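You operate a simulated robot arm through the tools that you are given. There is no shell and no other tool. Be economical: measure what you need, move in short steps, check, and stop when the job is done.

You are at the controls of a simulated two-armed robot. One attempt, no reset.

Task
Take the white end clip from the top of the drill bench and put it on the bed of the drilling fixture.

Only the result counts: the job must be done as asked and must still hold three seconds after the hand-in. Knocking over, shifting, dropping, spilling or breaking anything else fails it.

Robot
Two 7-joint arms with two-finger parallel grippers on one trunk, on a base that drives. Base frame: it is fixed to the floor where the robot stands at the start and does not move with it; the origin is under the middle of the robot, x ahead of it, y to its left, z up. Units: m, degrees, N and s.
The left shoulder is at the start at [0.07, 0.163, 1.27], the right one opposite. With the tool pointing down near the work surface each hand reaches from about 0.36 to 0.88 m from the robot's upright axis, wherever it stands, measured 20 degrees to its own side. Places, roughly: bed of the drilling fixture [0.9, 1, 1]. Payload 3.43 kg a hand.
Tool frame (each hand has its own): the origin (TCP) lies between the finger pads and is the grasp point; the fingertips stand 0.034 m ahead of it; z points along the fingers, y is the line along which they close. Largest opening 0.128 m; finger width 0.024, thickness 0.012; the body of the gripper, 0.048 by 0.13 m, starts 0.096 m behind the TCP.
Orientation is that of the tool frame in the base frame, as a unit quaternion [w, x, y, z]. With the fingers straight down and closing along the base's y, the tool's x points along the base's -x, its y along +y and its z along -z.

Tools
- The arms move only by the tool servo_tool. It takes "left_steps", "right_steps" or both (then of equal length, played together; a hand with none holds still); each is one flat list of numbers, 7 for each row, row after row: the finger opening in m, from 0 to 0.128, then the shift along the tool's x, y, z in m, then the turn, a rotation vector about the tool's x, y, z in degrees. In form: [fingers, dx, dy, dz, rx, ry, rz, fingers, dx, dy, dz, rx, ry, rz, ...]. A call has 1 to 12 rows; each row shifts and turns the commanded pose from where the row before left it, along the tool's axes as they then stand. Each row takes 0.2 s and may step no farther than 0.05 m and 8.6 degrees from the row before; otherwise, or with a gripper value out of range, the whole call is refused. A pose out of reach is approached as far as the arm can. The call stops where the force on the tool passes 40 N (or 10 N more than at its start, if that is more) or the arm is blocked; 0.2 s more then pass. Each finger travels about 0.153 m/s and halts on what it meets, pressing with about 26 N; the grip force reading is that of the motor and also rises with nothing between the fingers. The clock runs only during rows and for 0.2 s after the last one: add rows that do not move to give the fingers time. It gives the time, the measured TCP pose, the force on the tool (base axes), the opening and the grip force at its end, in the units of the frame above (readings bear some noise).
- Cameras (640 x 400 px; columns grow to the right, rows downward): "scene" is now at [0.1288, 0.0082, 1.4782]; the picture's right is [0.11, -0.99, 0.00], its down [-0.74, -0.08, -0.67] and it looks along [0.67, 0.07, -0.74] (base axes); focal length 247 px, centre (320, 200). "left" rides on the left gripper at [0.076, 0.011, -0.16] in its tool frame; the picture's right is [-0.15, 0.99, 0.00], its down [-0.88, -0.13, -0.46] and it looks along [-0.45, -0.07, 0.89] (tool axes); focal length 234 px, centre (320, 200). "right" rides on the right gripper at [0.076, -0.011, -0.16] in its tool frame; the picture's right is [0.15, 0.99, 0.00], its down [-0.88, 0.13, -0.46] and it looks along [-0.45, 0.07, 0.89] (tool axes); focal length 234 px, centre (320, 200). There is no depth. A picture from a camera that has moved, and an enlarged one, comes with that camera's place and axes in the base frame and with its lens.
- get_image(camera): a new picture of that camera. The clock stands still meanwhile.
- raise_lower(by): slides the trunk up (or, below 0, down) by that many m; the arms and the scene camera ride with it, the base frame stays. It gives what a move gives, with no picture.
- roll_base(legs): drives the robot by 1 to 6 legs, each [ahead, left, turn to the left] in m, m and degrees, along the robot's own axes; the way and the turn of a leg run together, so that a leg with both is an arc; at most 1.5 m and 180 degrees a leg. The arms and the cameras ride along, it lands a little off, and it stops where it bumps. It gives what a move gives.
- head_to(pan, tilt): turns the head with the scene camera to pan (to the left, within 86 degrees either way) and tilt (down, from -29 to 69), counted from straight ahead of the robot. It gives what a move gives.
- inspect(camera, box): a new picture of the part [left, top, right, bottom] of that camera's present view, enlarged. The clock stands still meanwhile.
- sign_off(): hands the job in; it is judged then, once.

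Go step by step. Nothing tells you exact positions but the pictures and the camera data: compare them with the known pose of the tool, close in by small moves and look again before you grip or let go. The budget is 120 turns and 108 pictures, counting those below and the enlarged ones. Unless the task says otherwise, let go and move clear before handing in, and close with one line.

The tools are called as a command line: name --argument value ..., lists and objects as JSON in quotes. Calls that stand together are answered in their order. servo_tool: Moves the arms, as the interface text tells. Its arguments: {"type":"object","properties":{"left_steps":{"type":"array","items":{"type":"number"}},"right_steps":{"type":"array","items":{"type":"number"}}},"required":[]} The other tools are called the same way: raise_lower (by) slides the trunk up or down; roll_base (legs) drives the base; head_to (pan, tilt) turns the head that bears the scene camera; get_image (camera) takes a picture; inspect (camera, box) takes an enlarged picture of a part of a camera's view; sign_off () hands the job in.

At the start:

```text
clock: 0.0
left_ee_pos: [0.4471, 0.2683, 1.1146]
left_orientation: [-0.001, 0.001, 1.0, -0.001]
left_ft_force: [0.3, 0.4, 0.1]
left_finger_gap: 0.1281
left_grip_force: 0.0
right_ee_pos: [0.4155, -0.1482, 1.1563]
right_orientation: [0.0, 0.0, 1.0, 0.0]
right_ft_force: [0.5, -0.3, 0.1]
right_finger_gap: 0.128
right_grip_force: 0.0
trunk travel left (down, up): [-0.75, 0.19]
robot x, y, heading: [0.0017, 0.0006, -0.4]
head pan, tilt: [6.1, 47.9]
```

scene: 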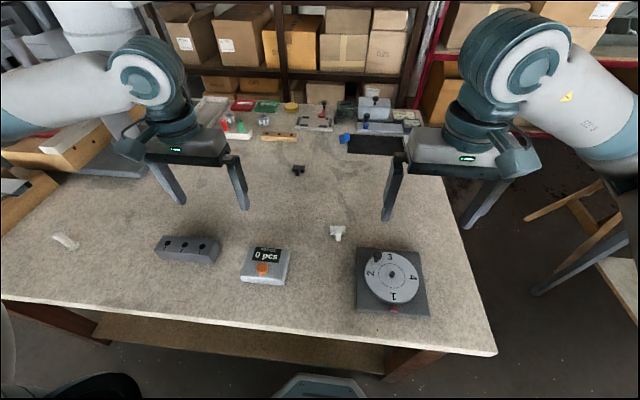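
right: 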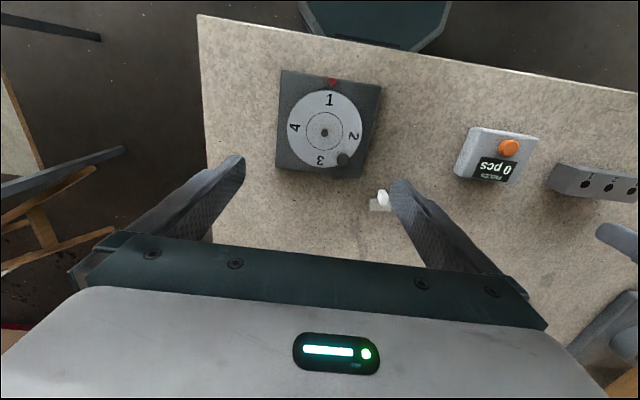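
left: 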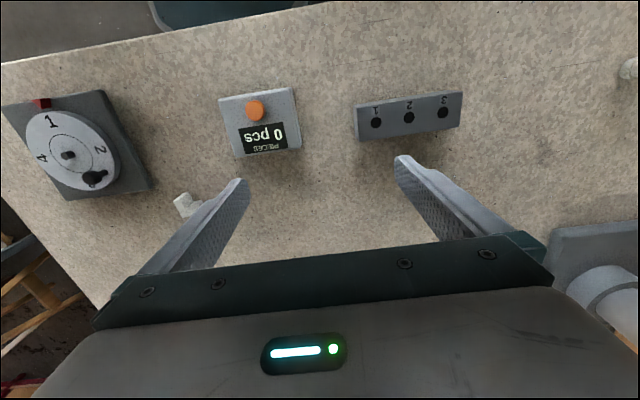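

The bench in front holds a white piece near the dial and another at the far left. The drilling fixture should be at about [0.9, 1, 1], so I'll look there first and enlarge both white pieces.

inspect --camera "scene" --box '[300, 200, 380, 250]'

inspect --camera "scene" --box '[20, 210, 120, 272]'

head_to --pan 55 --tilt 30

get_image --camera "scene"

```text
8.00 times, centred on (340, 225) of scene
camera zoom: at [0.1288, 0.0082, 1.4782], right [0.11, -0.99, 0.0], down [-0.74, -0.08, -0.67], along [0.67, 0.07, -0.74], focal length 1976 px, centre (160, 0)
```

zoom: 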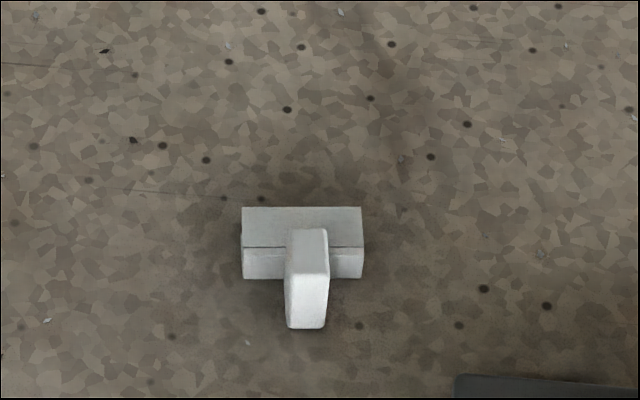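

```text
6.40 times, centred on (70, 241) of scene
camera zoom: at [0.1288, 0.0082, 1.4782], right [0.11, -0.99, 0.0], down [-0.74, -0.08, -0.67], along [0.67, 0.07, -0.74], focal length 1581 px, centre (1920, -62)
```

zoom: 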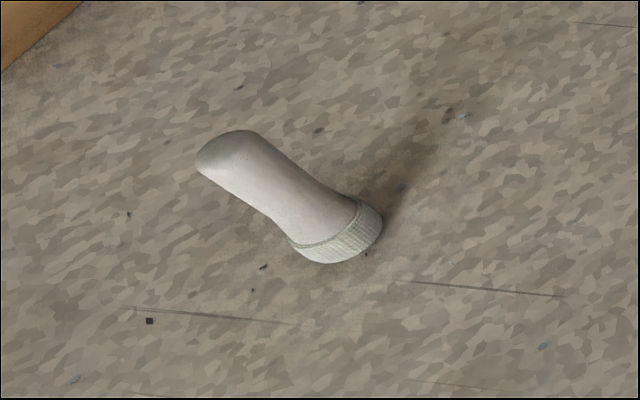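

```text
clock: 1.2
left_ee_pos: [0.4455, 0.2686, 1.1141]
left_orientation: [-0.001, 0.0, 1.0, 0.0]
left_ft_force: [-0.9, 0.0, 0.4]
left_finger_gap: 0.128
left_grip_force: 0.2
right_ee_pos: [0.4146, -0.1484, 1.1556]
right_orientation: [0.0, 0.0, 1.0, 0.0]
right_ft_force: [-0.3, 0.9, -0.1]
right_finger_gap: 0.1282
right_grip_force: 0.0
trunk travel left (down, up): [-0.75, 0.19]
robot x, y, heading: [0.0012, 0.0031, 0.1]
head pan, tilt: [55.0, 30.0]
```

```text
102 pictures are left
camera scene: at [0.1023, 0.0739, 1.5049], right [0.82, -0.57, 0.0], down [-0.29, -0.41, -0.87], along [0.5, 0.71, -0.5], focal length 247 px, centre (320, 200)
```

scene: 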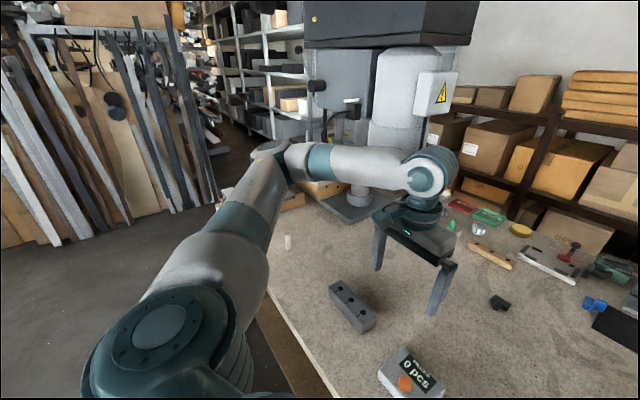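

The T-shaped white piece at about (0.55, 0.0) looks like the clip, and the drill press stands at the left end of this bench. I'll move the right arm aside and bring the left hand over the clip, which also clears the view of the fixture.

servo_tool --left_steps '[0.128, 0, 0, 0, 0, 0, 0, 0.128, 0, 0, 0, 0, 0, 0, 0.128, -0.03, -0.04, 0, 0, 0, 0, 0.128, -0.03, -0.04, 0, 0, 0, 0, 0.128, 0, -0.045, 0, 0, 0, 0, 0.128, 0, -0.045, 0, 0, 0, 0, 0.128, 0, -0.045, 0, 0, 0, 0, 0.128, 0, -0.045, 0, 0, 0, 0, 0.128, 0, 0, 0, 0, 0, 0]' --right_steps '[0.128, 0, -0.04, 0, 0, 0, 0, 0.128, 0, -0.04, 0, 0, 0, 0, 0.128, 0, -0.04, 0, 0, 0, 0, 0.128, 0, -0.04, 0, 0, 0, 0, 0.128, 0, -0.03, 0, 0, 0, 0, 0.128, 0, 0, 0, 0, 0, 0, 0.128, 0, 0, 0, 0, 0, 0, 0.128, 0, 0, 0, 0, 0, 0, 0.128, 0, 0, 0, 0, 0, 0]'

get_image --camera "left"

get_image --camera "scene"

```text
clock: 3.2
left_ee_pos: [0.5079, 0.0081, 1.1161]
left_orientation: [-0.001, 0.0, 1.0, -0.002]
left_ft_force: [0.3, 0.5, -0.2]
left_finger_gap: 0.1281
left_grip_force: 0.0
right_ee_pos: [0.4172, -0.3363, 1.1578]
right_orientation: [0.0, 0.0, 1.0, -0.001]
right_ft_force: [0.2, 0.0, 0.0]
right_finger_gap: 0.128
right_grip_force: 0.1
trunk travel left (down, up): [-0.75, 0.19]
robot x, y, heading: [0.0035, -0.004, -0.0]
head pan, tilt: [55.0, 30.0]
```

```text
101 pictures are left
camera left: at [0.4337, 0.0187, 1.2755], right [0.15, 0.99, 0.0], down [0.88, -0.13, 0.45], along [0.45, -0.07, -0.89], focal length 234 px, centre (320, 200)
```

left: 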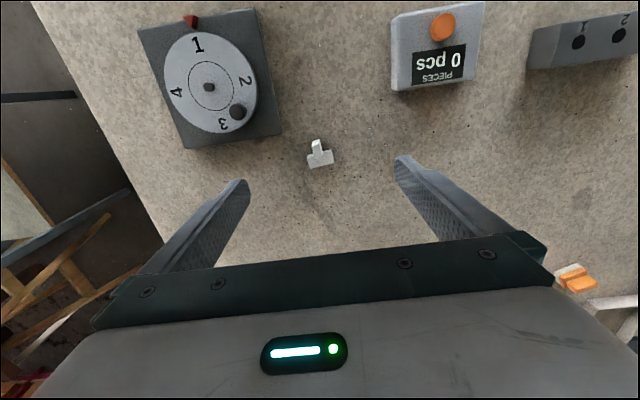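

```text
100 pictures are left
camera scene: at [0.1025, 0.0755, 1.5048], right [0.82, -0.57, 0.0], down [-0.29, -0.41, -0.87], along [0.5, 0.71, -0.5], focal length 247 px, centre (320, 200)
```

scene: 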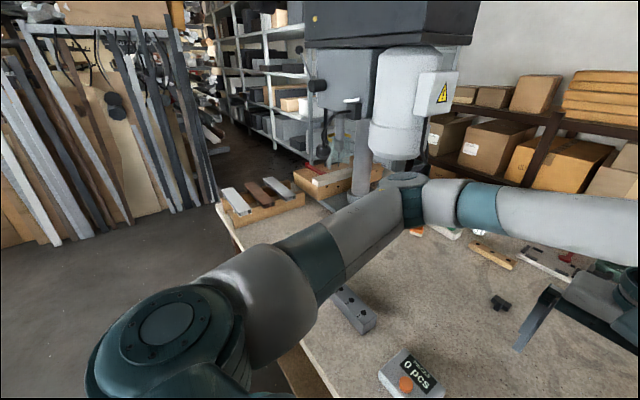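

The clip sits near (0.55, 0.0). I'll enlarge it to read its shape.

inspect --camera "left" --box '[288, 130, 352, 170]'

inspect --camera "scene" --box '[200, 120, 480, 295]'

```text
10.00 times, centred on (320, 150) of left
camera zoom: at [0.4337, 0.0187, 1.2755], right [0.15, 0.99, 0.0], down [0.88, -0.13, 0.45], along [0.45, -0.07, -0.89], focal length 2342 px, centre (320, 700)
```

zoom: 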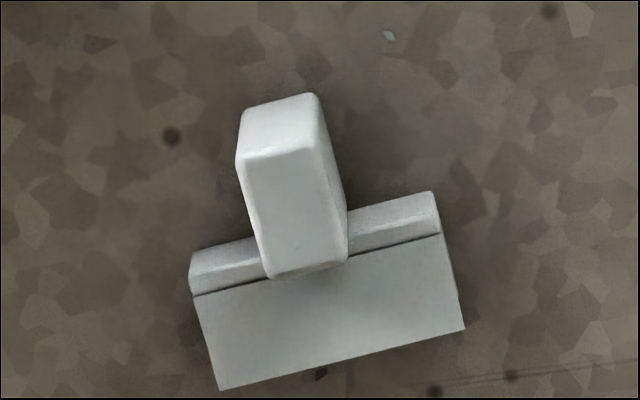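

```text
2.29 times, centred on (340, 208) of scene
camera zoom: at [0.1025, 0.0755, 1.5048], right [0.82, -0.57, 0.0], down [-0.29, -0.41, -0.87], along [0.5, 0.71, -0.5], focal length 565 px, centre (274, 183)
```

zoom: 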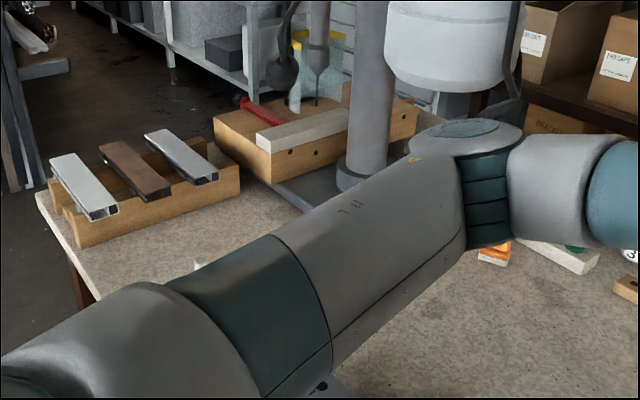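

The clip is a bar (about 44 × 18 × 20 mm, long side along y) with a tongue about 16 mm wide on its robot side at x ≈ 0.525–0.547. I'll come down over the tongue with a narrowed gripper and look again.

servo_tool --left_steps '[0.08, -0.012, -0.006, 0.04, 0, 0, 0, 0.06, -0.011, -0.005, 0.04, 0, 0, 0, 0.06, 0, 0, 0.04, 0, 0, 0, 0.06, 0, 0, 0.03, 0, 0, 0, 0.06, 0, 0, 0, 0, 0, 0]'

get_image --camera "left"

head_to --pan 0 --tilt 50

get_image --camera "scene"

```text
clock: 4.4
left_ee_pos: [0.53, -0.0037, 0.9694]
left_orientation: [0.0, 0.0, 1.0, 0.0]
left_ft_force: [0.5, -0.1, 0.1]
left_finger_gap: 0.0597
left_grip_force: 0.0
right_ee_pos: [0.4176, -0.3383, 1.156]
right_orientation: [0.0, 0.0, 1.0, 0.0]
right_ft_force: [0.7, 0.0, 0.8]
right_finger_gap: 0.1283
right_grip_force: 0.1
trunk travel left (down, up): [-0.75, 0.19]
robot x, y, heading: [0.0005, -0.0008, 0.2]
head pan, tilt: [55.0, 30.0]
```

```text
97 pictures are left
camera left: at [0.4554, 0.0072, 1.128], right [0.15, 0.99, 0.0], down [0.88, -0.13, 0.46], along [0.45, -0.07, -0.89], focal length 234 px, centre (320, 200)
```

left: 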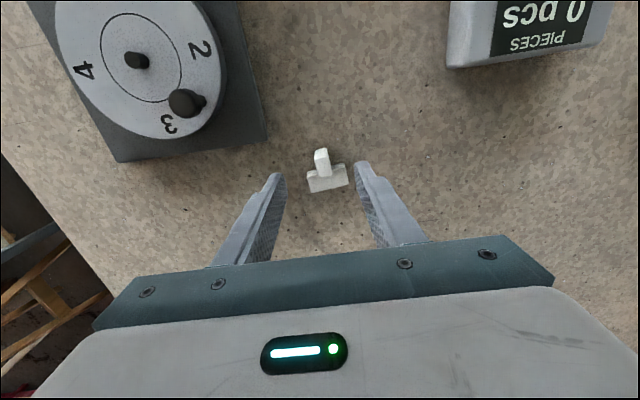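

```text
clock: 5.6
left_ee_pos: [0.5306, -0.0036, 0.968]
left_orientation: [-0.001, 0.0, 1.0, 0.0]
left_ft_force: [0.7, -0.4, 0.3]
left_finger_gap: 0.0599
left_grip_force: 0.1
right_ee_pos: [0.4168, -0.3389, 1.1569]
right_orientation: [0.0, 0.0, 1.0, 0.0]
right_ft_force: [-0.5, 0.6, 0.1]
right_finger_gap: 0.1279
right_grip_force: 0.0
trunk travel left (down, up): [-0.75, 0.19]
robot x, y, heading: [0.0015, 0.0034, 0.1]
head pan, tilt: [0.0, 50.0]
```

```text
96 pictures are left
camera scene: at [0.1274, -0.0003, 1.4754], right [0.0, -1.0, 0.0], down [-0.77, 0.0, -0.64], along [0.64, 0.0, -0.77], focal length 247 px, centre (320, 200)
```

scene: 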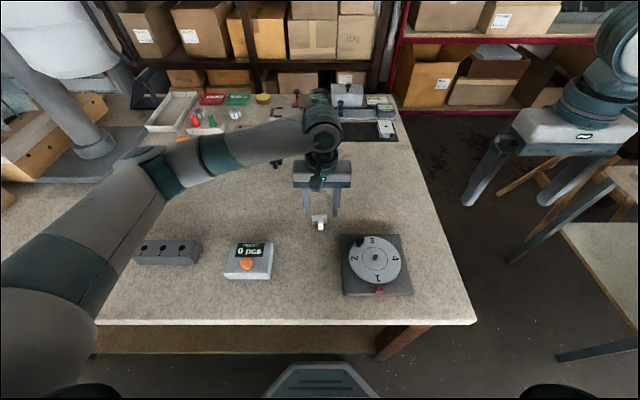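

inspect --camera "left" --box '[264, 130, 392, 210]'

inspect --camera "scene" --box '[280, 180, 360, 230]'

```text
5.00 times, centred on (328, 170) of left
camera zoom: at [0.4557, 0.0073, 1.1281], right [0.15, 0.99, 0.0], down [0.88, -0.13, 0.45], along [0.45, -0.07, -0.89], focal length 1171 px, centre (280, 350)
```

zoom: 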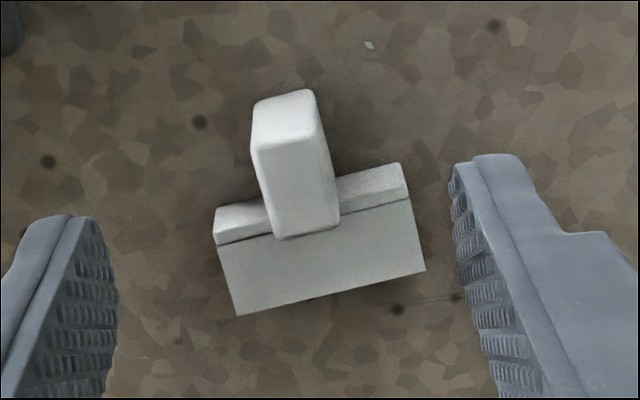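

```text
8.00 times, centred on (320, 205) of scene
camera zoom: at [0.1274, -0.0003, 1.4754], right [0.0, -1.0, 0.0], down [-0.77, 0.0, -0.64], along [0.64, 0.0, -0.77], focal length 1976 px, centre (320, 160)
```

zoom: 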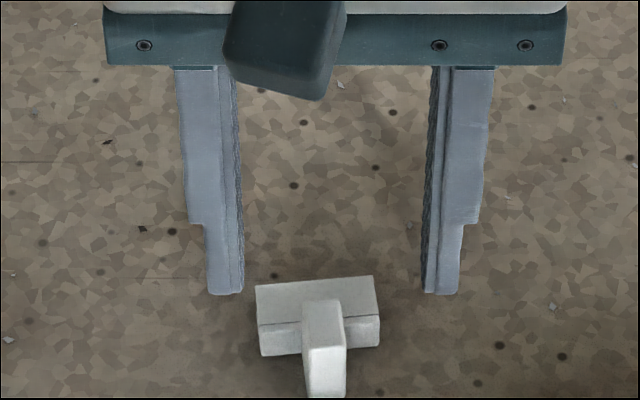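

The clip is yawed about +6°, and the fingers need to shift about 3 mm to +y. I'll make those corrections and descend partway.

servo_tool --left_steps '[0.06, 0, 0.003, 0, 0, 0, -6.3, 0.06, 0, 0, 0.02, 0, 0, 0, 0.06, 0, 0, 0.017, 0, 0, 0, 0.06, 0, 0, 0, 0, 0, 0]'

inspect --camera "left" --box '[264, 130, 392, 210]'

inspect --camera "scene" --box '[280, 190, 360, 240]'

```text
clock: 6.6
left_ee_pos: [0.5282, 0.0002, 0.9289]
left_orientation: [-0.001, -0.055, 0.998, -0.001]
left_ft_force: [-0.3, 0.2, -0.2]
left_finger_gap: 0.0601
left_grip_force: 0.1
right_ee_pos: [0.4173, -0.3381, 1.1572]
right_orientation: [0.0, 0.0, 1.0, 0.0]
right_ft_force: [-0.4, 0.8, 0.2]
right_finger_gap: 0.1282
right_grip_force: 0.0
trunk travel left (down, up): [-0.75, 0.19]
robot x, y, heading: [0.0016, 0.002, -0.3]
head pan, tilt: [0.0, 50.0]
```

```text
5.00 times, centred on (328, 170) of left
camera zoom: at [0.4531, 0.0033, 1.0899], right [0.04, 1.0, 0.0], down [0.89, -0.03, 0.46], along [0.45, -0.02, -0.89], focal length 1171 px, centre (280, 350)
```

zoom: 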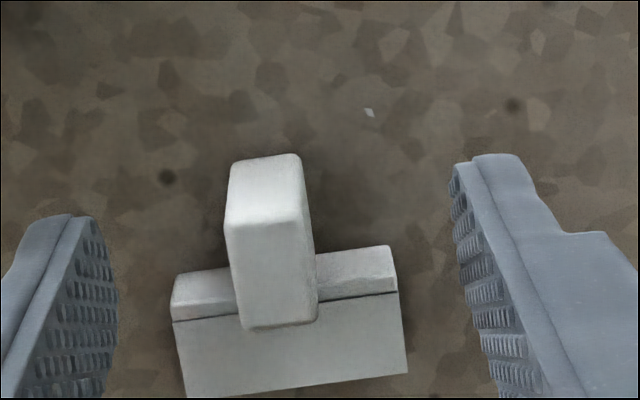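

```text
8.00 times, centred on (320, 215) of scene
camera zoom: at [0.1272, -0.0004, 1.4754], right [0.0, -1.0, 0.0], down [-0.77, 0.0, -0.64], along [0.64, 0.0, -0.77], focal length 1976 px, centre (320, 80)
```

zoom: 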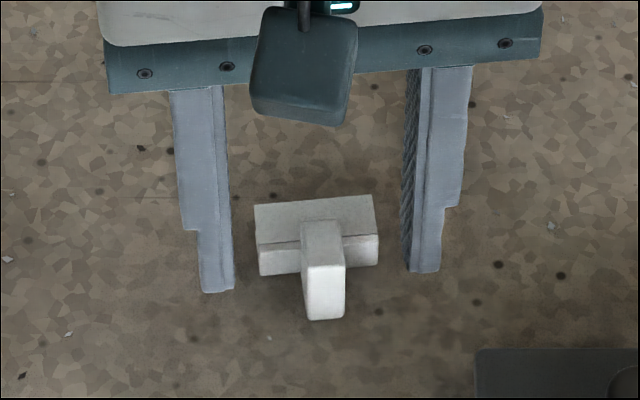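

Alignment is good: the tongue spans x ≈ 0.520–0.543 and the fingers are parallel to it. I'll shift 2 mm back, descend 15 mm and close.

servo_tool --left_steps '[0.06, 0.002, -0.001, 0.01, 0, 0, 0, 0.06, 0, 0, 0.005, 0, 0, 0, 0.04, 0, 0, 0, 0, 0, 0, 0.01, 0, 0, 0, 0, 0, 0, 0.0, 0, 0, 0, 0, 0, 0, 0.0, 0, 0, 0, 0, 0, 0]'

inspect --camera "left" --box '[264, 130, 392, 210]'

inspect --camera "scene" --box '[280, 190, 360, 240]'

```text
clock: 8.0
left_ee_pos: [0.527, 0.0001, 0.9147]
left_orientation: [-0.001, -0.055, 0.998, 0.0]
left_ft_force: [-0.5, -0.1, 0.4]
left_finger_gap: 0.0126
left_grip_force: 25.7
right_ee_pos: [0.4168, -0.3371, 1.1563]
right_orientation: [0.0, 0.0, 1.0, 0.0]
right_ft_force: [0.5, -0.1, 0.6]
right_finger_gap: 0.128
right_grip_force: 0.0
trunk travel left (down, up): [-0.75, 0.19]
robot x, y, heading: [0.0, -0.0003, 0.0]
head pan, tilt: [0.0, 50.0]
```

```text
5.00 times, centred on (328, 170) of left
camera zoom: at [0.4522, 0.0027, 1.0738], right [0.04, 1.0, 0.0], down [0.89, -0.03, 0.45], along [0.45, -0.02, -0.89], focal length 1171 px, centre (280, 350)
```

zoom: 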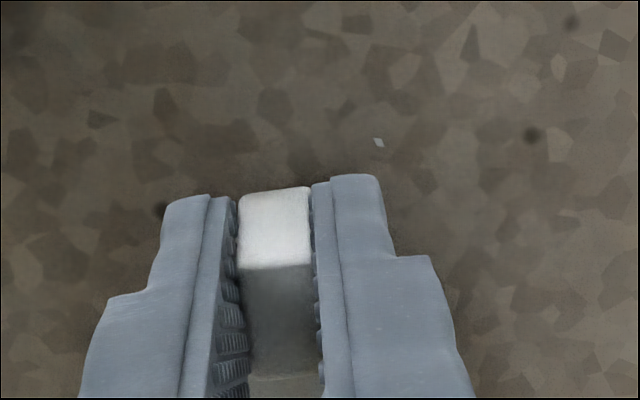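

```text
8.00 times, centred on (320, 215) of scene
camera zoom: at [0.1274, -0.0003, 1.4754], right [0.0, -1.0, 0.0], down [-0.77, 0.0, -0.64], along [0.64, 0.0, -0.77], focal length 1976 px, centre (320, 80)
```

zoom: 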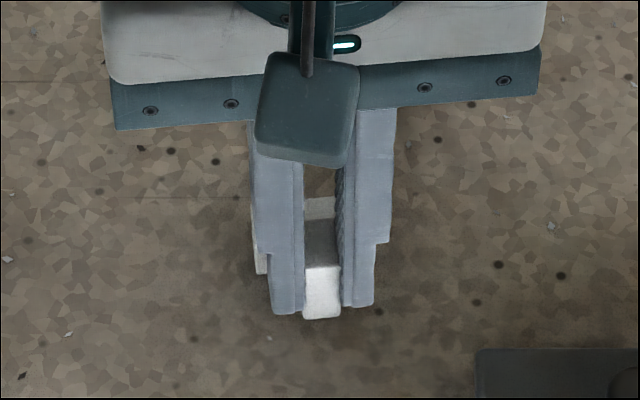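

The tongue is held (gap 12.6 mm). I'll lift it and look at how it hangs.

servo_tool --left_steps '[0.0, 0, 0, -0.01, 0, 0, 0, 0, 0, 0, -0.03, 0, 0, 0, 0, 0, 0, -0.05, 0, 0, 0, 0, 0, 0, -0.05, 0, 0, 0, 0, 0, 0, -0.05, 0, 0, 0, 0, 0, 0, -0.05, 0, 0, 0, 0, 0, 0, -0.04, 0, 0, 0, 0, 0, 0, 0, 0, 0, 0]'

get_image --camera "scene"

get_image --camera "left"

```text
clock: 9.8
left_ee_pos: [0.5278, 0.0002, 1.1927]
left_orientation: [0.0, -0.055, 0.998, 0.0]
left_ft_force: [0.0, 0.1, 0.6]
left_finger_gap: 0.0128
left_grip_force: 25.4
right_ee_pos: [0.4174, -0.3372, 1.1567]
right_orientation: [0.0, 0.0, 1.0, 0.0]
right_ft_force: [0.5, 0.2, -0.6]
right_finger_gap: 0.1278
right_grip_force: 0.0
trunk travel left (down, up): [-0.75, 0.19]
robot x, y, heading: [0.0022, 0.0019, -0.2]
head pan, tilt: [0.0, 50.0]
```

```text
89 pictures are left
camera scene: at [0.1279, -0.0002, 1.4753], right [0.0, -1.0, 0.0], down [-0.77, 0.0, -0.64], along [0.64, 0.0, -0.77], focal length 247 px, centre (320, 200)
```

scene: 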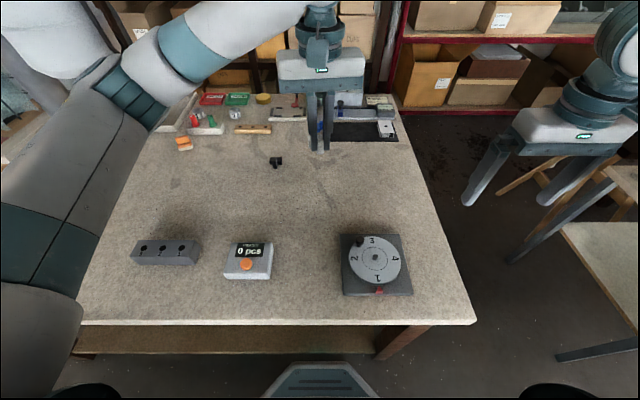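

```text
88 pictures are left
camera left: at [0.4534, 0.0026, 1.3524], right [0.04, 1.0, 0.0], down [0.89, -0.03, 0.45], along [0.45, -0.02, -0.89], focal length 234 px, centre (320, 200)
```

left: 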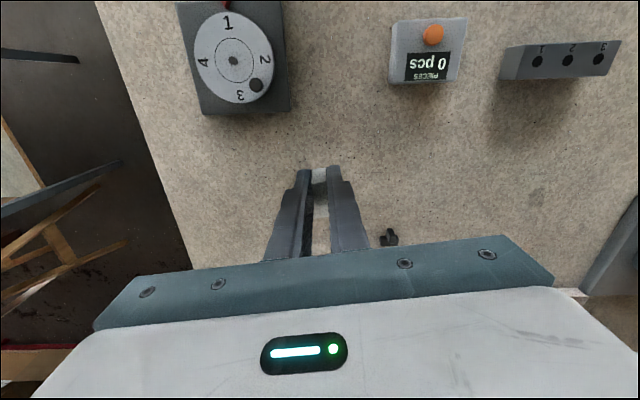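

The clip is held firmly. Now I'll drive left along the bench in two legs, then look at the fixture.

roll_base --legs '[[0, 0.4, 0]]'

head_to --pan 40 --tilt 30

get_image --camera "scene"

```text
clock: 12.3
left_ee_pos: [0.5266, 0.4048, 1.1906]
left_orientation: [0.0, -0.057, 0.998, 0.0]
left_ft_force: [0.6, 0.6, -0.3]
left_finger_gap: 0.0126
left_grip_force: 26.2
right_ee_pos: [0.4189, 0.0663, 1.1572]
right_orientation: [0.0, -0.003, 1.0, 0.0]
right_ft_force: [-0.5, -0.2, -1.1]
right_finger_gap: 0.1281
right_grip_force: 0.1
trunk travel left (down, up): [-0.75, 0.19]
robot x, y, heading: [-0.0038, 0.4018, 0.3]
head pan, tilt: [0.0, 50.0]
```

```text
clock: 13.4
left_ee_pos: [0.5274, 0.4061, 1.1918]
left_orientation: [-0.001, -0.058, 0.998, 0.0]
left_ft_force: [0.2, 0.7, 0.5]
left_finger_gap: 0.0126
left_grip_force: 26.1
right_ee_pos: [0.4188, 0.0675, 1.1573]
right_orientation: [0.001, -0.003, 1.0, 0.0]
right_ft_force: [0.0, 1.1, -0.1]
right_finger_gap: 0.128
right_grip_force: 0.1
trunk travel left (down, up): [-0.75, 0.19]
robot x, y, heading: [-0.0036, 0.4028, 0.5]
head pan, tilt: [40.0, 30.0]
```

```text
87 pictures are left
camera scene: at [0.1181, 0.4615, 1.5049], right [0.65, -0.76, 0.0], down [-0.38, -0.32, -0.87], along [0.66, 0.56, -0.5], focal length 247 px, centre (320, 200)
```

scene: 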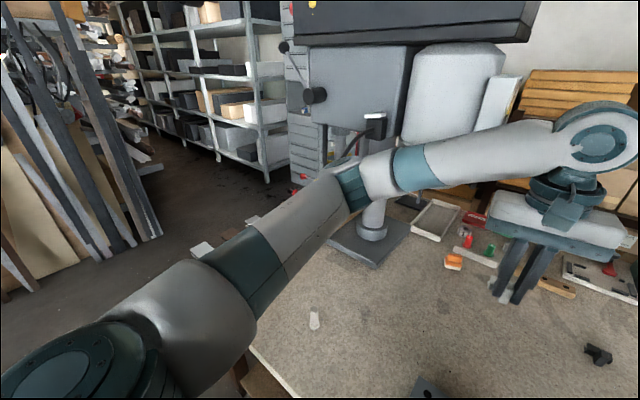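

The arm still hides the fixture. I'll drive another 0.3 m to the left and look from there.

roll_base --legs '[[0, 0.3, 0]]'

head_to --pan 15 --tilt 30

get_image --camera "scene"

get_image --camera "left"

```text
clock: 15.5
left_ee_pos: [0.5245, 0.7176, 1.1925]
left_orientation: [-0.001, -0.058, 0.998, -0.001]
left_ft_force: [0.6, -0.5, 0.7]
left_finger_gap: 0.0125
left_grip_force: 26.1
right_ee_pos: [0.4155, 0.381, 1.1573]
right_orientation: [0.0, -0.003, 1.0, 0.0]
right_ft_force: [0.6, 0.5, 0.8]
right_finger_gap: 0.128
right_grip_force: 0.1
trunk travel left (down, up): [-0.75, 0.19]
robot x, y, heading: [-0.0012, 0.7159, 0.5]
head pan, tilt: [40.0, 30.0]
```

```text
clock: 16.4
left_ee_pos: [0.5246, 0.7198, 1.1912]
left_orientation: [0.0, -0.058, 0.998, 0.0]
left_ft_force: [-0.3, 0.4, -0.1]
left_finger_gap: 0.0124
left_grip_force: 25.9
right_ee_pos: [0.4165, 0.3816, 1.1563]
right_orientation: [0.0, -0.003, 1.0, 0.0]
right_ft_force: [-0.3, -0.2, -0.6]
right_finger_gap: 0.1281
right_grip_force: 0.1
trunk travel left (down, up): [-0.75, 0.19]
robot x, y, heading: [-0.0018, 0.7168, 0.4]
head pan, tilt: [15.0, 30.0]
```

```text
86 pictures are left
camera scene: at [0.1343, 0.741, 1.5049], right [0.27, -0.96, 0.0], down [-0.48, -0.13, -0.87], along [0.83, 0.23, -0.5], focal length 247 px, centre (320, 200)
```

scene: 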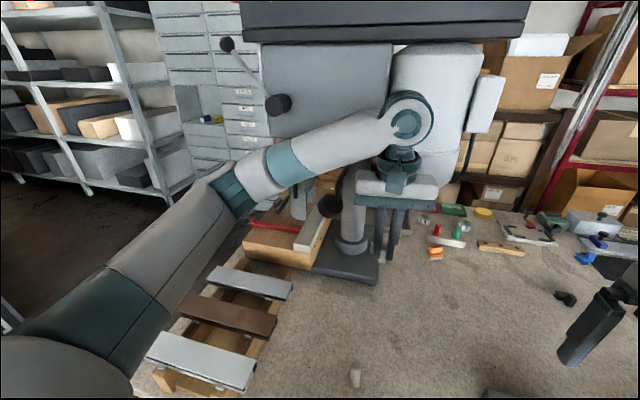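

```text
85 pictures are left
camera left: at [0.4494, 0.7219, 1.3522], right [0.03, 1.0, 0.0], down [0.89, -0.03, 0.45], along [0.45, -0.02, -0.89], focal length 234 px, centre (320, 200)
```

left: 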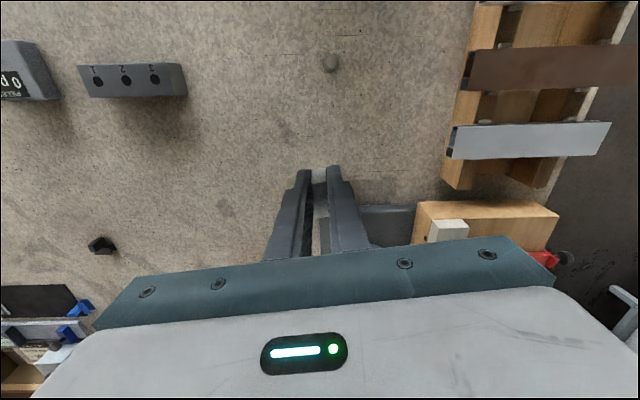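

The fixture is the wooden block with a fence and red clamp behind my forearm. I'll swing both hands right to see it clearly.

servo_tool --left_steps '[0, 0.03, -0.05, 0, 0, 0, 0, 0, 0.03, -0.05, 0, 0, 0, 0, 0, 0.03, -0.05, 0, 0, 0, 0, 0, 0, -0.05, 0, 0, 0, 0, 0, 0, -0.02, 0, 0, 0, 0, 0, 0, 0, 0, 0, 0, 0]' --right_steps '[0.128, 0, -0.04, 0, 0, 0, 0, 0.128, 0, -0.04, 0, 0, 0, 0, 0.128, 0, -0.04, 0, 0, 0, 0, 0.128, 0, -0.04, 0, 0, 0, 0, 0.128, 0, 0, 0, 0, 0, 0, 0.128, 0, 0, 0, 0, 0, 0]'

head_to --pan 15 --tilt 20

get_image --camera "scene"

```text
refused: row 1 steps farther than a row can; nothing moved
```

```text
clock: 17.1
left_ee_pos: [0.524, 0.7194, 1.192]
left_orientation: [-0.002, -0.058, 0.998, -0.001]
left_ft_force: [0.0, -0.2, -0.7]
left_finger_gap: 0.0124
left_grip_force: 26.2
right_ee_pos: [0.4168, 0.3812, 1.1563]
right_orientation: [-0.001, -0.003, 1.0, 0.001]
right_ft_force: [0.1, -0.6, -0.2]
right_finger_gap: 0.1279
right_grip_force: 0.0
trunk travel left (down, up): [-0.75, 0.19]
robot x, y, heading: [-0.0034, 0.7211, 0.4]
head pan, tilt: [15.0, 20.0]
```

```text
84 pictures are left
camera scene: at [0.1369, 0.7417, 1.5209], right [0.26, -0.96, 0.0], down [-0.33, -0.09, -0.94], along [0.91, 0.25, -0.34], focal length 247 px, centre (320, 200)
```

scene: 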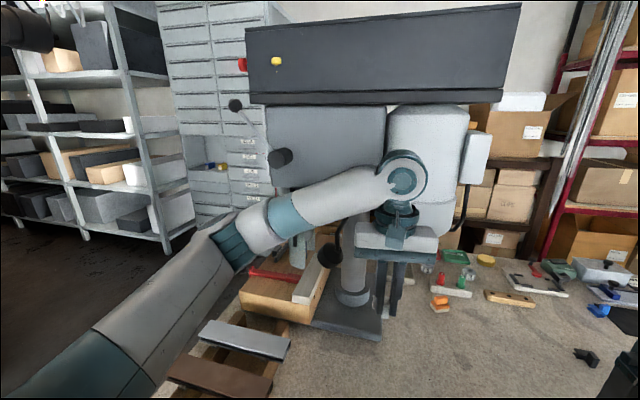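

servo_tool --left_steps '[0, 0.02, -0.04, 0, 0, 0, 0, 0, 0.02, -0.04, 0, 0, 0, 0, 0, 0.02, -0.04, 0.02, 0, 0, 0, 0, 0.02, -0.04, 0.02, 0, 0, 0, 0, 0, -0.04, 0.02, 0, 0, 0, 0, 0, -0.02, 0.02, 0, 0, 0, 0, 0, 0, 0, 0, 0, 0]' --right_steps '[0.128, 0, -0.04, 0, 0, 0, 0, 0.128, 0, -0.04, 0, 0, 0, 0, 0.128, 0, -0.04, 0, 0, 0, 0, 0.128, 0, -0.04, 0, 0, 0, 0, 0.128, 0, 0, 0, 0, 0, 0, 0.128, 0, 0, 0, 0, 0, 0, 0.128, 0, 0, 0, 0, 0, 0]'

head_to --pan 15 --tilt 25

get_image --camera "scene"

```text
clock: 18.7
left_ee_pos: [0.4686, 0.4905, 1.1133]
left_orientation: [0.0, -0.057, 0.998, 0.0]
left_ft_force: [0.0, -0.8, 0.0]
left_finger_gap: 0.0124
left_grip_force: 26.0
right_ee_pos: [0.4139, 0.2244, 1.1559]
right_orientation: [0.0, -0.003, 1.0, 0.0]
right_ft_force: [0.1, 0.4, -0.2]
right_finger_gap: 0.1282
right_grip_force: 0.1
trunk travel left (down, up): [-0.75, 0.19]
robot x, y, heading: [-0.0054, 0.7151, 0.3]
head pan, tilt: [15.0, 20.0]
```

```text
clock: 19.4
left_ee_pos: [0.4692, 0.4913, 1.1124]
left_orientation: [-0.001, -0.057, 0.998, 0.0]
left_ft_force: [1.2, -0.2, -0.4]
left_finger_gap: 0.0127
left_grip_force: 26.5
right_ee_pos: [0.4149, 0.2245, 1.1548]
right_orientation: [0.0, -0.003, 1.0, 0.0]
right_ft_force: [0.6, -0.2, 0.0]
right_finger_gap: 0.1279
right_grip_force: 0.0
trunk travel left (down, up): [-0.75, 0.19]
robot x, y, heading: [-0.0011, 0.7177, 0.4]
head pan, tilt: [15.0, 25.0]
```

```text
83 pictures are left
camera scene: at [0.1359, 0.7415, 1.5129], right [0.26, -0.96, 0.0], down [-0.41, -0.11, -0.91], along [0.87, 0.24, -0.42], focal length 247 px, centre (320, 200)
```

scene: 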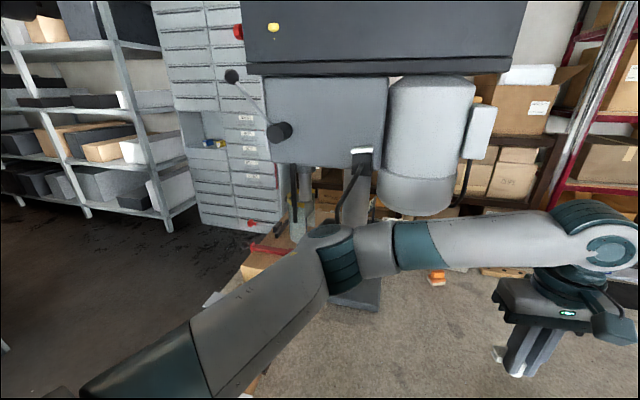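

My forearm blocks the head camera, so I'll use the wrist camera instead. I'll bring the left hand up and left to about (0.45, 0.93, 1.27), pitched forward toward the fixture.

servo_tool --left_steps '[0, 0, 0.02, -0.04, 0, 0, 0, 0, 0, 0.03, -0.035, 0, 0, 0, 0, 0, 0.03, -0.035, 0, 0, 0, 0, 0, 0.03, -0.035, 0, 0, 0, 0, 0, 0.045, 0, 0, 0, 0, 0, 0, 0.045, 0, 0, 0, 0, 0, 0, 0.045, 0, 0, 0, 0, 0, 0, 0.045, 0, 0, 0, 0, 0, 0, 0.045, 0, 0, 0, 0, 0, 0, 0.045, 0, 0, 0, 0, 0, 0, 0.045, 0, 0, 0, 0, 0, 0, 0, 0, 0, 0, 0]'

servo_tool --left_steps '[0, 0, 0.02, 0, 0, -8, 0, 0, 0, 0, 0, 0, -8, 0, 0, 0, 0, 0, 0, -8, 0, 0, 0, 0, 0, 0, -8, 0, 0, 0, 0, 0, 0, 0, 0]'

get_image --camera "left"

get_image --camera "scene"

```text
clock: 22.0
left_ee_pos: [0.4247, 0.914, 1.2565]
left_orientation: [-0.001, -0.057, 0.998, 0.001]
left_ft_force: [0.4, -0.4, -0.2]
left_finger_gap: 0.0122
left_grip_force: 26.2
right_ee_pos: [0.4141, 0.2228, 1.1535]
right_orientation: [-0.001, -0.002, 1.0, 0.001]
right_ft_force: [0.2, -0.3, -0.4]
right_finger_gap: 0.1278
right_grip_force: 0.1
trunk travel left (down, up): [-0.75, 0.19]
robot x, y, heading: [-0.0001, 0.7159, 0.4]
head pan, tilt: [15.0, 25.0]
```

```text
clock: 23.2
left_ee_pos: [0.4296, 0.9337, 1.2633]
left_orientation: [0.274, -0.055, 0.96, 0.015]
left_ft_force: [-0.4, -0.2, -1.5]
left_finger_gap: 0.0125
left_grip_force: 25.8
left hand out of reach, approached as far as the arm can: row 4
right_ee_pos: [0.4147, 0.2253, 1.1542]
right_orientation: [0.0, -0.003, 1.0, 0.0]
right_ft_force: [-0.2, 0.6, 0.3]
right_finger_gap: 0.1281
right_grip_force: 0.0
trunk travel left (down, up): [-0.75, 0.19]
robot x, y, heading: [0.0009, 0.7185, 0.1]
head pan, tilt: [15.0, 25.0]
```

```text
82 pictures are left
camera left: at [0.2822, 0.9263, 1.3604], right [0.01, 1.0, 0.08], down [0.52, -0.07, 0.85], along [0.85, 0.03, -0.52], focal length 234 px, centre (320, 200)
```

left: 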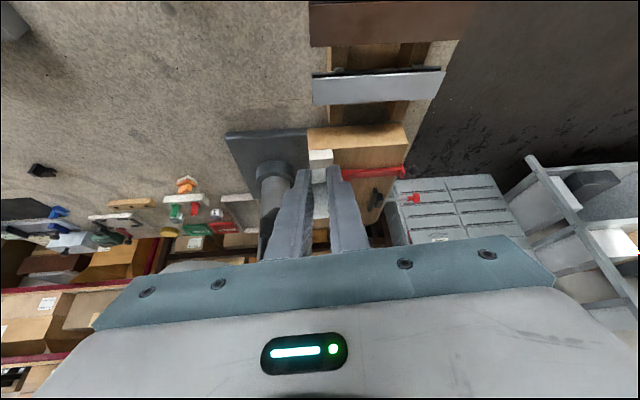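

```text
81 pictures are left
camera scene: at [0.1365, 0.741, 1.5128], right [0.26, -0.96, 0.0], down [-0.41, -0.11, -0.91], along [0.87, 0.24, -0.42], focal length 247 px, centre (320, 200)
```

scene: 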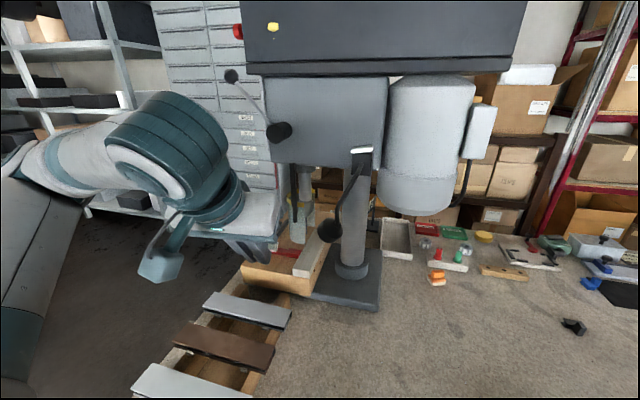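

The head camera sees more of the fixture now. I'll enlarge it.

inspect --camera "scene" --box '[215, 150, 407, 310]'

inspect --camera "left" --box '[220, 100, 420, 225]'

```text
2.50 times, centred on (311, 230) of scene
camera zoom: at [0.1365, 0.741, 1.5128], right [0.26, -0.96, 0.0], down [-0.41, -0.11, -0.91], along [0.87, 0.24, -0.42], focal length 618 px, centre (342, 125)
```

zoom: 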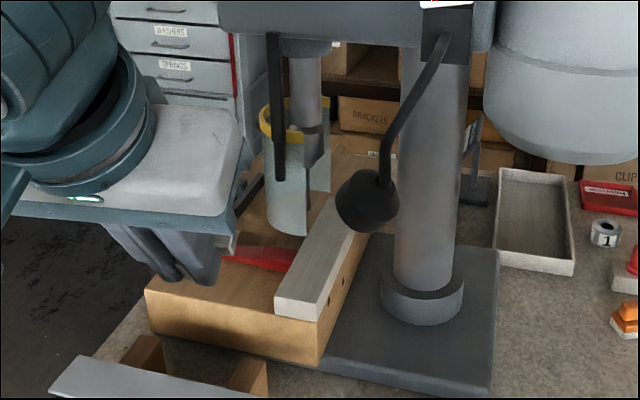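

```text
3.20 times, centred on (320, 162) of left
camera zoom: at [0.2822, 0.9263, 1.3604], right [0.01, 1.0, 0.08], down [0.52, -0.07, 0.85], along [0.85, 0.03, -0.52], focal length 749 px, centre (320, 320)
```

zoom: 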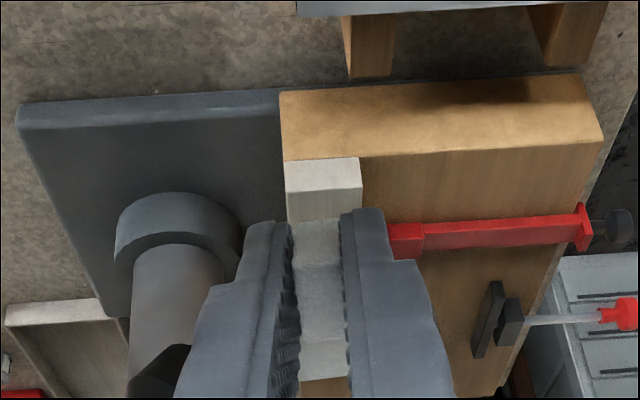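

The fixture bed is the wood block top at z ≈ 0.973, front edge at x ≈ 0.69, with the fence at y ≈ 0.925–0.98 and the red clamp from x ≈ 0.75. I'll move the hand aside to see the whole bed.

servo_tool --left_steps '[0, 0, 0.03, -0.03, 0, 0, 0, 0, 0, 0.03, -0.03, 0, 0, 0, 0, 0, 0.04, -0.02, 0, 0, 0, 0, 0, 0.02, 0, 0, 0, 0, 0, 0, 0, 0, 0, 0, 0]'

head_to --pan 20 --tilt 30

inspect --camera "scene" --box '[200, 80, 440, 230]'

get_image --camera "left"

```text
clock: 24.4
left_ee_pos: [0.3742, 1.0477, 1.3337]
left_orientation: [0.274, -0.055, 0.96, 0.016]
left_ft_force: [-0.3, 0.1, -0.4]
left_finger_gap: 0.0122
left_grip_force: 25.6
right_ee_pos: [0.4144, 0.2235, 1.1557]
right_orientation: [0.0, -0.003, 1.0, 0.0]
right_ft_force: [0.3, 0.2, -0.1]
right_finger_gap: 0.128
right_grip_force: 0.0
trunk travel left (down, up): [-0.75, 0.19]
robot x, y, heading: [-0.0043, 0.7174, 0.2]
head pan, tilt: [15.0, 25.0]
```

```text
clock: 25.0
left_ee_pos: [0.3734, 1.0476, 1.334]
left_orientation: [0.274, -0.055, 0.96, 0.017]
left_ft_force: [0.2, -0.8, -0.2]
left_finger_gap: 0.0124
left_grip_force: 25.5
right_ee_pos: [0.414, 0.2244, 1.1559]
right_orientation: [-0.001, -0.003, 1.0, 0.0]
right_ft_force: [0.5, 0.5, 0.1]
right_finger_gap: 0.1279
right_grip_force: 0.0
trunk travel left (down, up): [-0.75, 0.19]
robot x, y, heading: [-0.0077, 0.7223, 0.1]
head pan, tilt: [20.0, 30.0]
```

```text
2.67 times, centred on (320, 155) of scene
camera zoom: at [0.1318, 0.7484, 1.5049], right [0.35, -0.94, 0.0], down [-0.47, -0.17, -0.87], along [0.81, 0.3, -0.5], focal length 659 px, centre (320, 320)
```

zoom: 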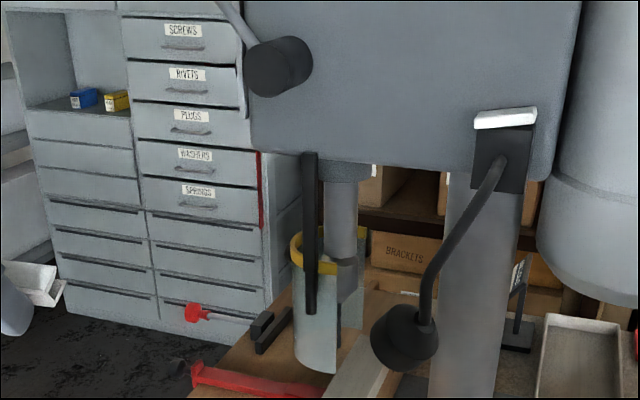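

```text
77 pictures are left
camera left: at [0.2256, 1.0413, 1.4292], right [0.01, 1.0, 0.08], down [0.52, -0.07, 0.85], along [0.86, 0.03, -0.52], focal length 234 px, centre (320, 200)
```

left: 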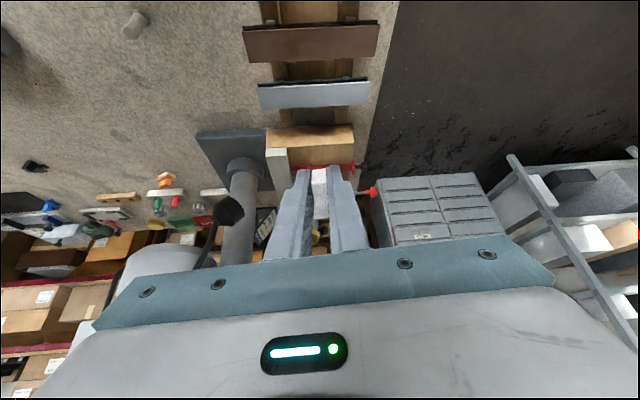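

inspect --camera "scene" --box '[225, 180, 385, 280]'

get_image --camera "scene"

```text
4.00 times, centred on (305, 230) of scene
camera zoom: at [0.1318, 0.7484, 1.5049], right [0.35, -0.94, 0.0], down [-0.47, -0.17, -0.87], along [0.81, 0.3, -0.5], focal length 988 px, centre (380, 80)
```

zoom: 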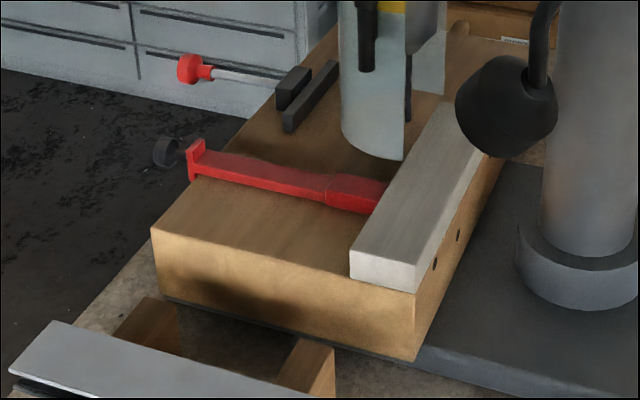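

```text
75 pictures are left
camera scene: at [0.1318, 0.7484, 1.5049], right [0.35, -0.94, 0.0], down [-0.47, -0.17, -0.87], along [0.81, 0.3, -0.5], focal length 247 px, centre (320, 200)
```

scene: 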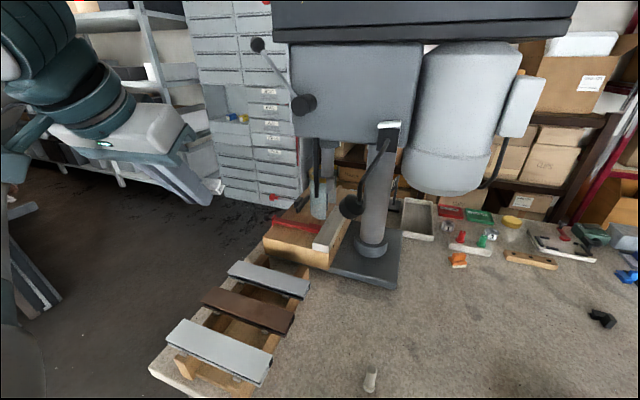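

The bed is clear in front of the red clamp: x 0.69–0.765, y 0.98–1.16, z ≈ 0.973. I'll level the tool and take out the yaw, approach to about (0.64, 1.08, 1.2), and check clearance to the drill.

servo_tool --left_steps '[0, 0, 0, 0, 0, 8, 0, 0, 0, 0, 0, 0, 8, 0, 0, 0, 0, 0, 0, 8, 0, 0, 0, 0, 0, 0, 8, 0, 0, 0, 0, 0, 0, 0, 6.4, 0, 0, 0, 0.04, 0, 0, 0, 0, 0, 0, 0.04, 0, 0, 0, 0, 0, 0, 0, 0, 0, 0]'

get_image --camera "scene"

```text
clock: 26.8
left_ee_pos: [0.3719, 1.0444, 1.2554]
left_orientation: [0.0, -0.002, 1.0, 0.0]
left_ft_force: [0.8, -0.3, -0.3]
left_finger_gap: 0.0124
left_grip_force: 26.5
right_ee_pos: [0.4132, 0.2243, 1.155]
right_orientation: [0.0, -0.003, 1.0, 0.001]
right_ft_force: [-0.6, -1.1, -0.2]
right_finger_gap: 0.1278
right_grip_force: 0.1
trunk travel left (down, up): [-0.75, 0.19]
robot x, y, heading: [-0.0011, 0.7173, 0.3]
head pan, tilt: [20.0, 30.0]
```

```text
74 pictures are left
camera scene: at [0.1309, 0.748, 1.505], right [0.35, -0.94, 0.0], down [-0.47, -0.17, -0.87], along [0.81, 0.3, -0.5], focal length 247 px, centre (320, 200)
```

scene: 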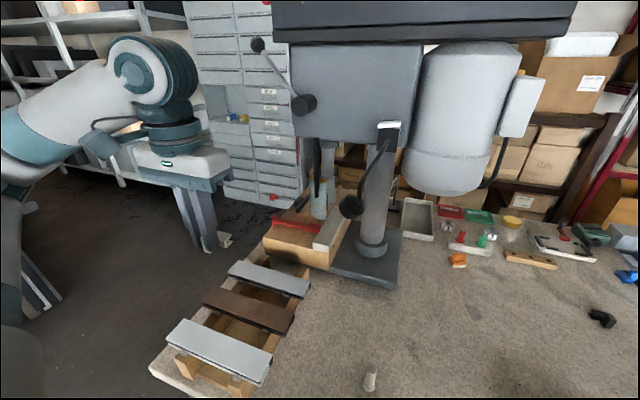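

Before going in I want the drill head's distance. I'll raise the trunk by 0.15 m for a second viewpoint.

inspect --camera "scene" --box '[240, 30, 440, 155]'

raise_lower --by 0.15

get_image --camera "scene"

inspect --camera "scene" --box '[240, 70, 440, 195]'

```text
3.20 times, centred on (340, 92) of scene
camera zoom: at [0.1309, 0.748, 1.505], right [0.35, -0.94, 0.0], down [-0.47, -0.17, -0.87], along [0.81, 0.3, -0.5], focal length 790 px, centre (256, 544)
```

zoom: 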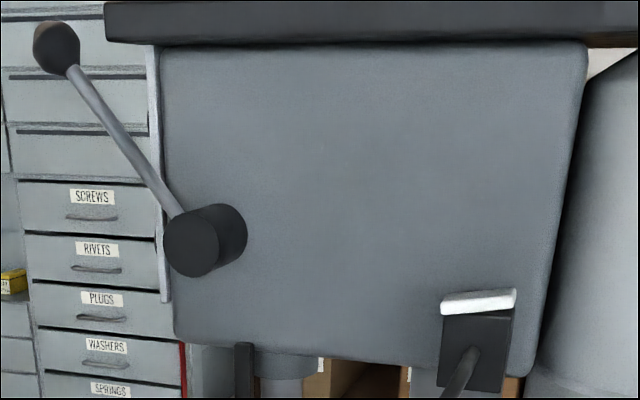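

```text
clock: 28.6
left_ee_pos: [0.3735, 1.0463, 1.4046]
left_orientation: [0.0, -0.002, 1.0, 0.0]
left_ft_force: [0.5, 0.1, 0.9]
left_finger_gap: 0.0124
left_grip_force: 26.2
right_ee_pos: [0.4143, 0.225, 1.3049]
right_orientation: [0.0, -0.003, 1.0, 0.0]
right_ft_force: [0.5, 0.6, -0.6]
right_finger_gap: 0.1281
right_grip_force: 0.1
trunk travel left (down, up): [-0.9, 0.04]
robot x, y, heading: [-0.0015, 0.7179, 0.3]
head pan, tilt: [20.0, 30.0]
```

```text
72 pictures are left
camera scene: at [0.1318, 0.7486, 1.6548], right [0.35, -0.94, 0.0], down [-0.47, -0.17, -0.87], along [0.81, 0.3, -0.5], focal length 247 px, centre (320, 200)
```

scene: 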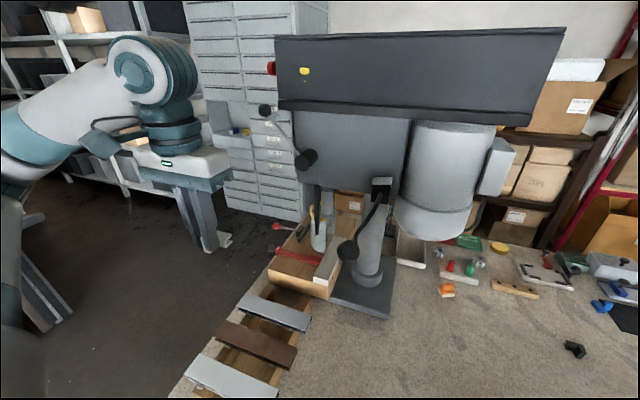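

```text
3.20 times, centred on (340, 132) of scene
camera zoom: at [0.1318, 0.7486, 1.6548], right [0.35, -0.94, 0.0], down [-0.47, -0.17, -0.87], along [0.81, 0.3, -0.5], focal length 790 px, centre (256, 416)
```

zoom: 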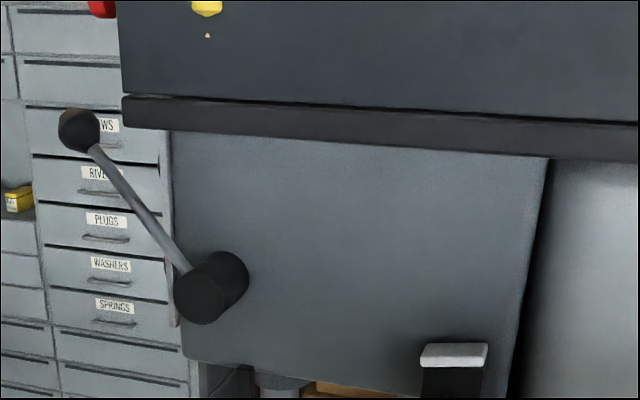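

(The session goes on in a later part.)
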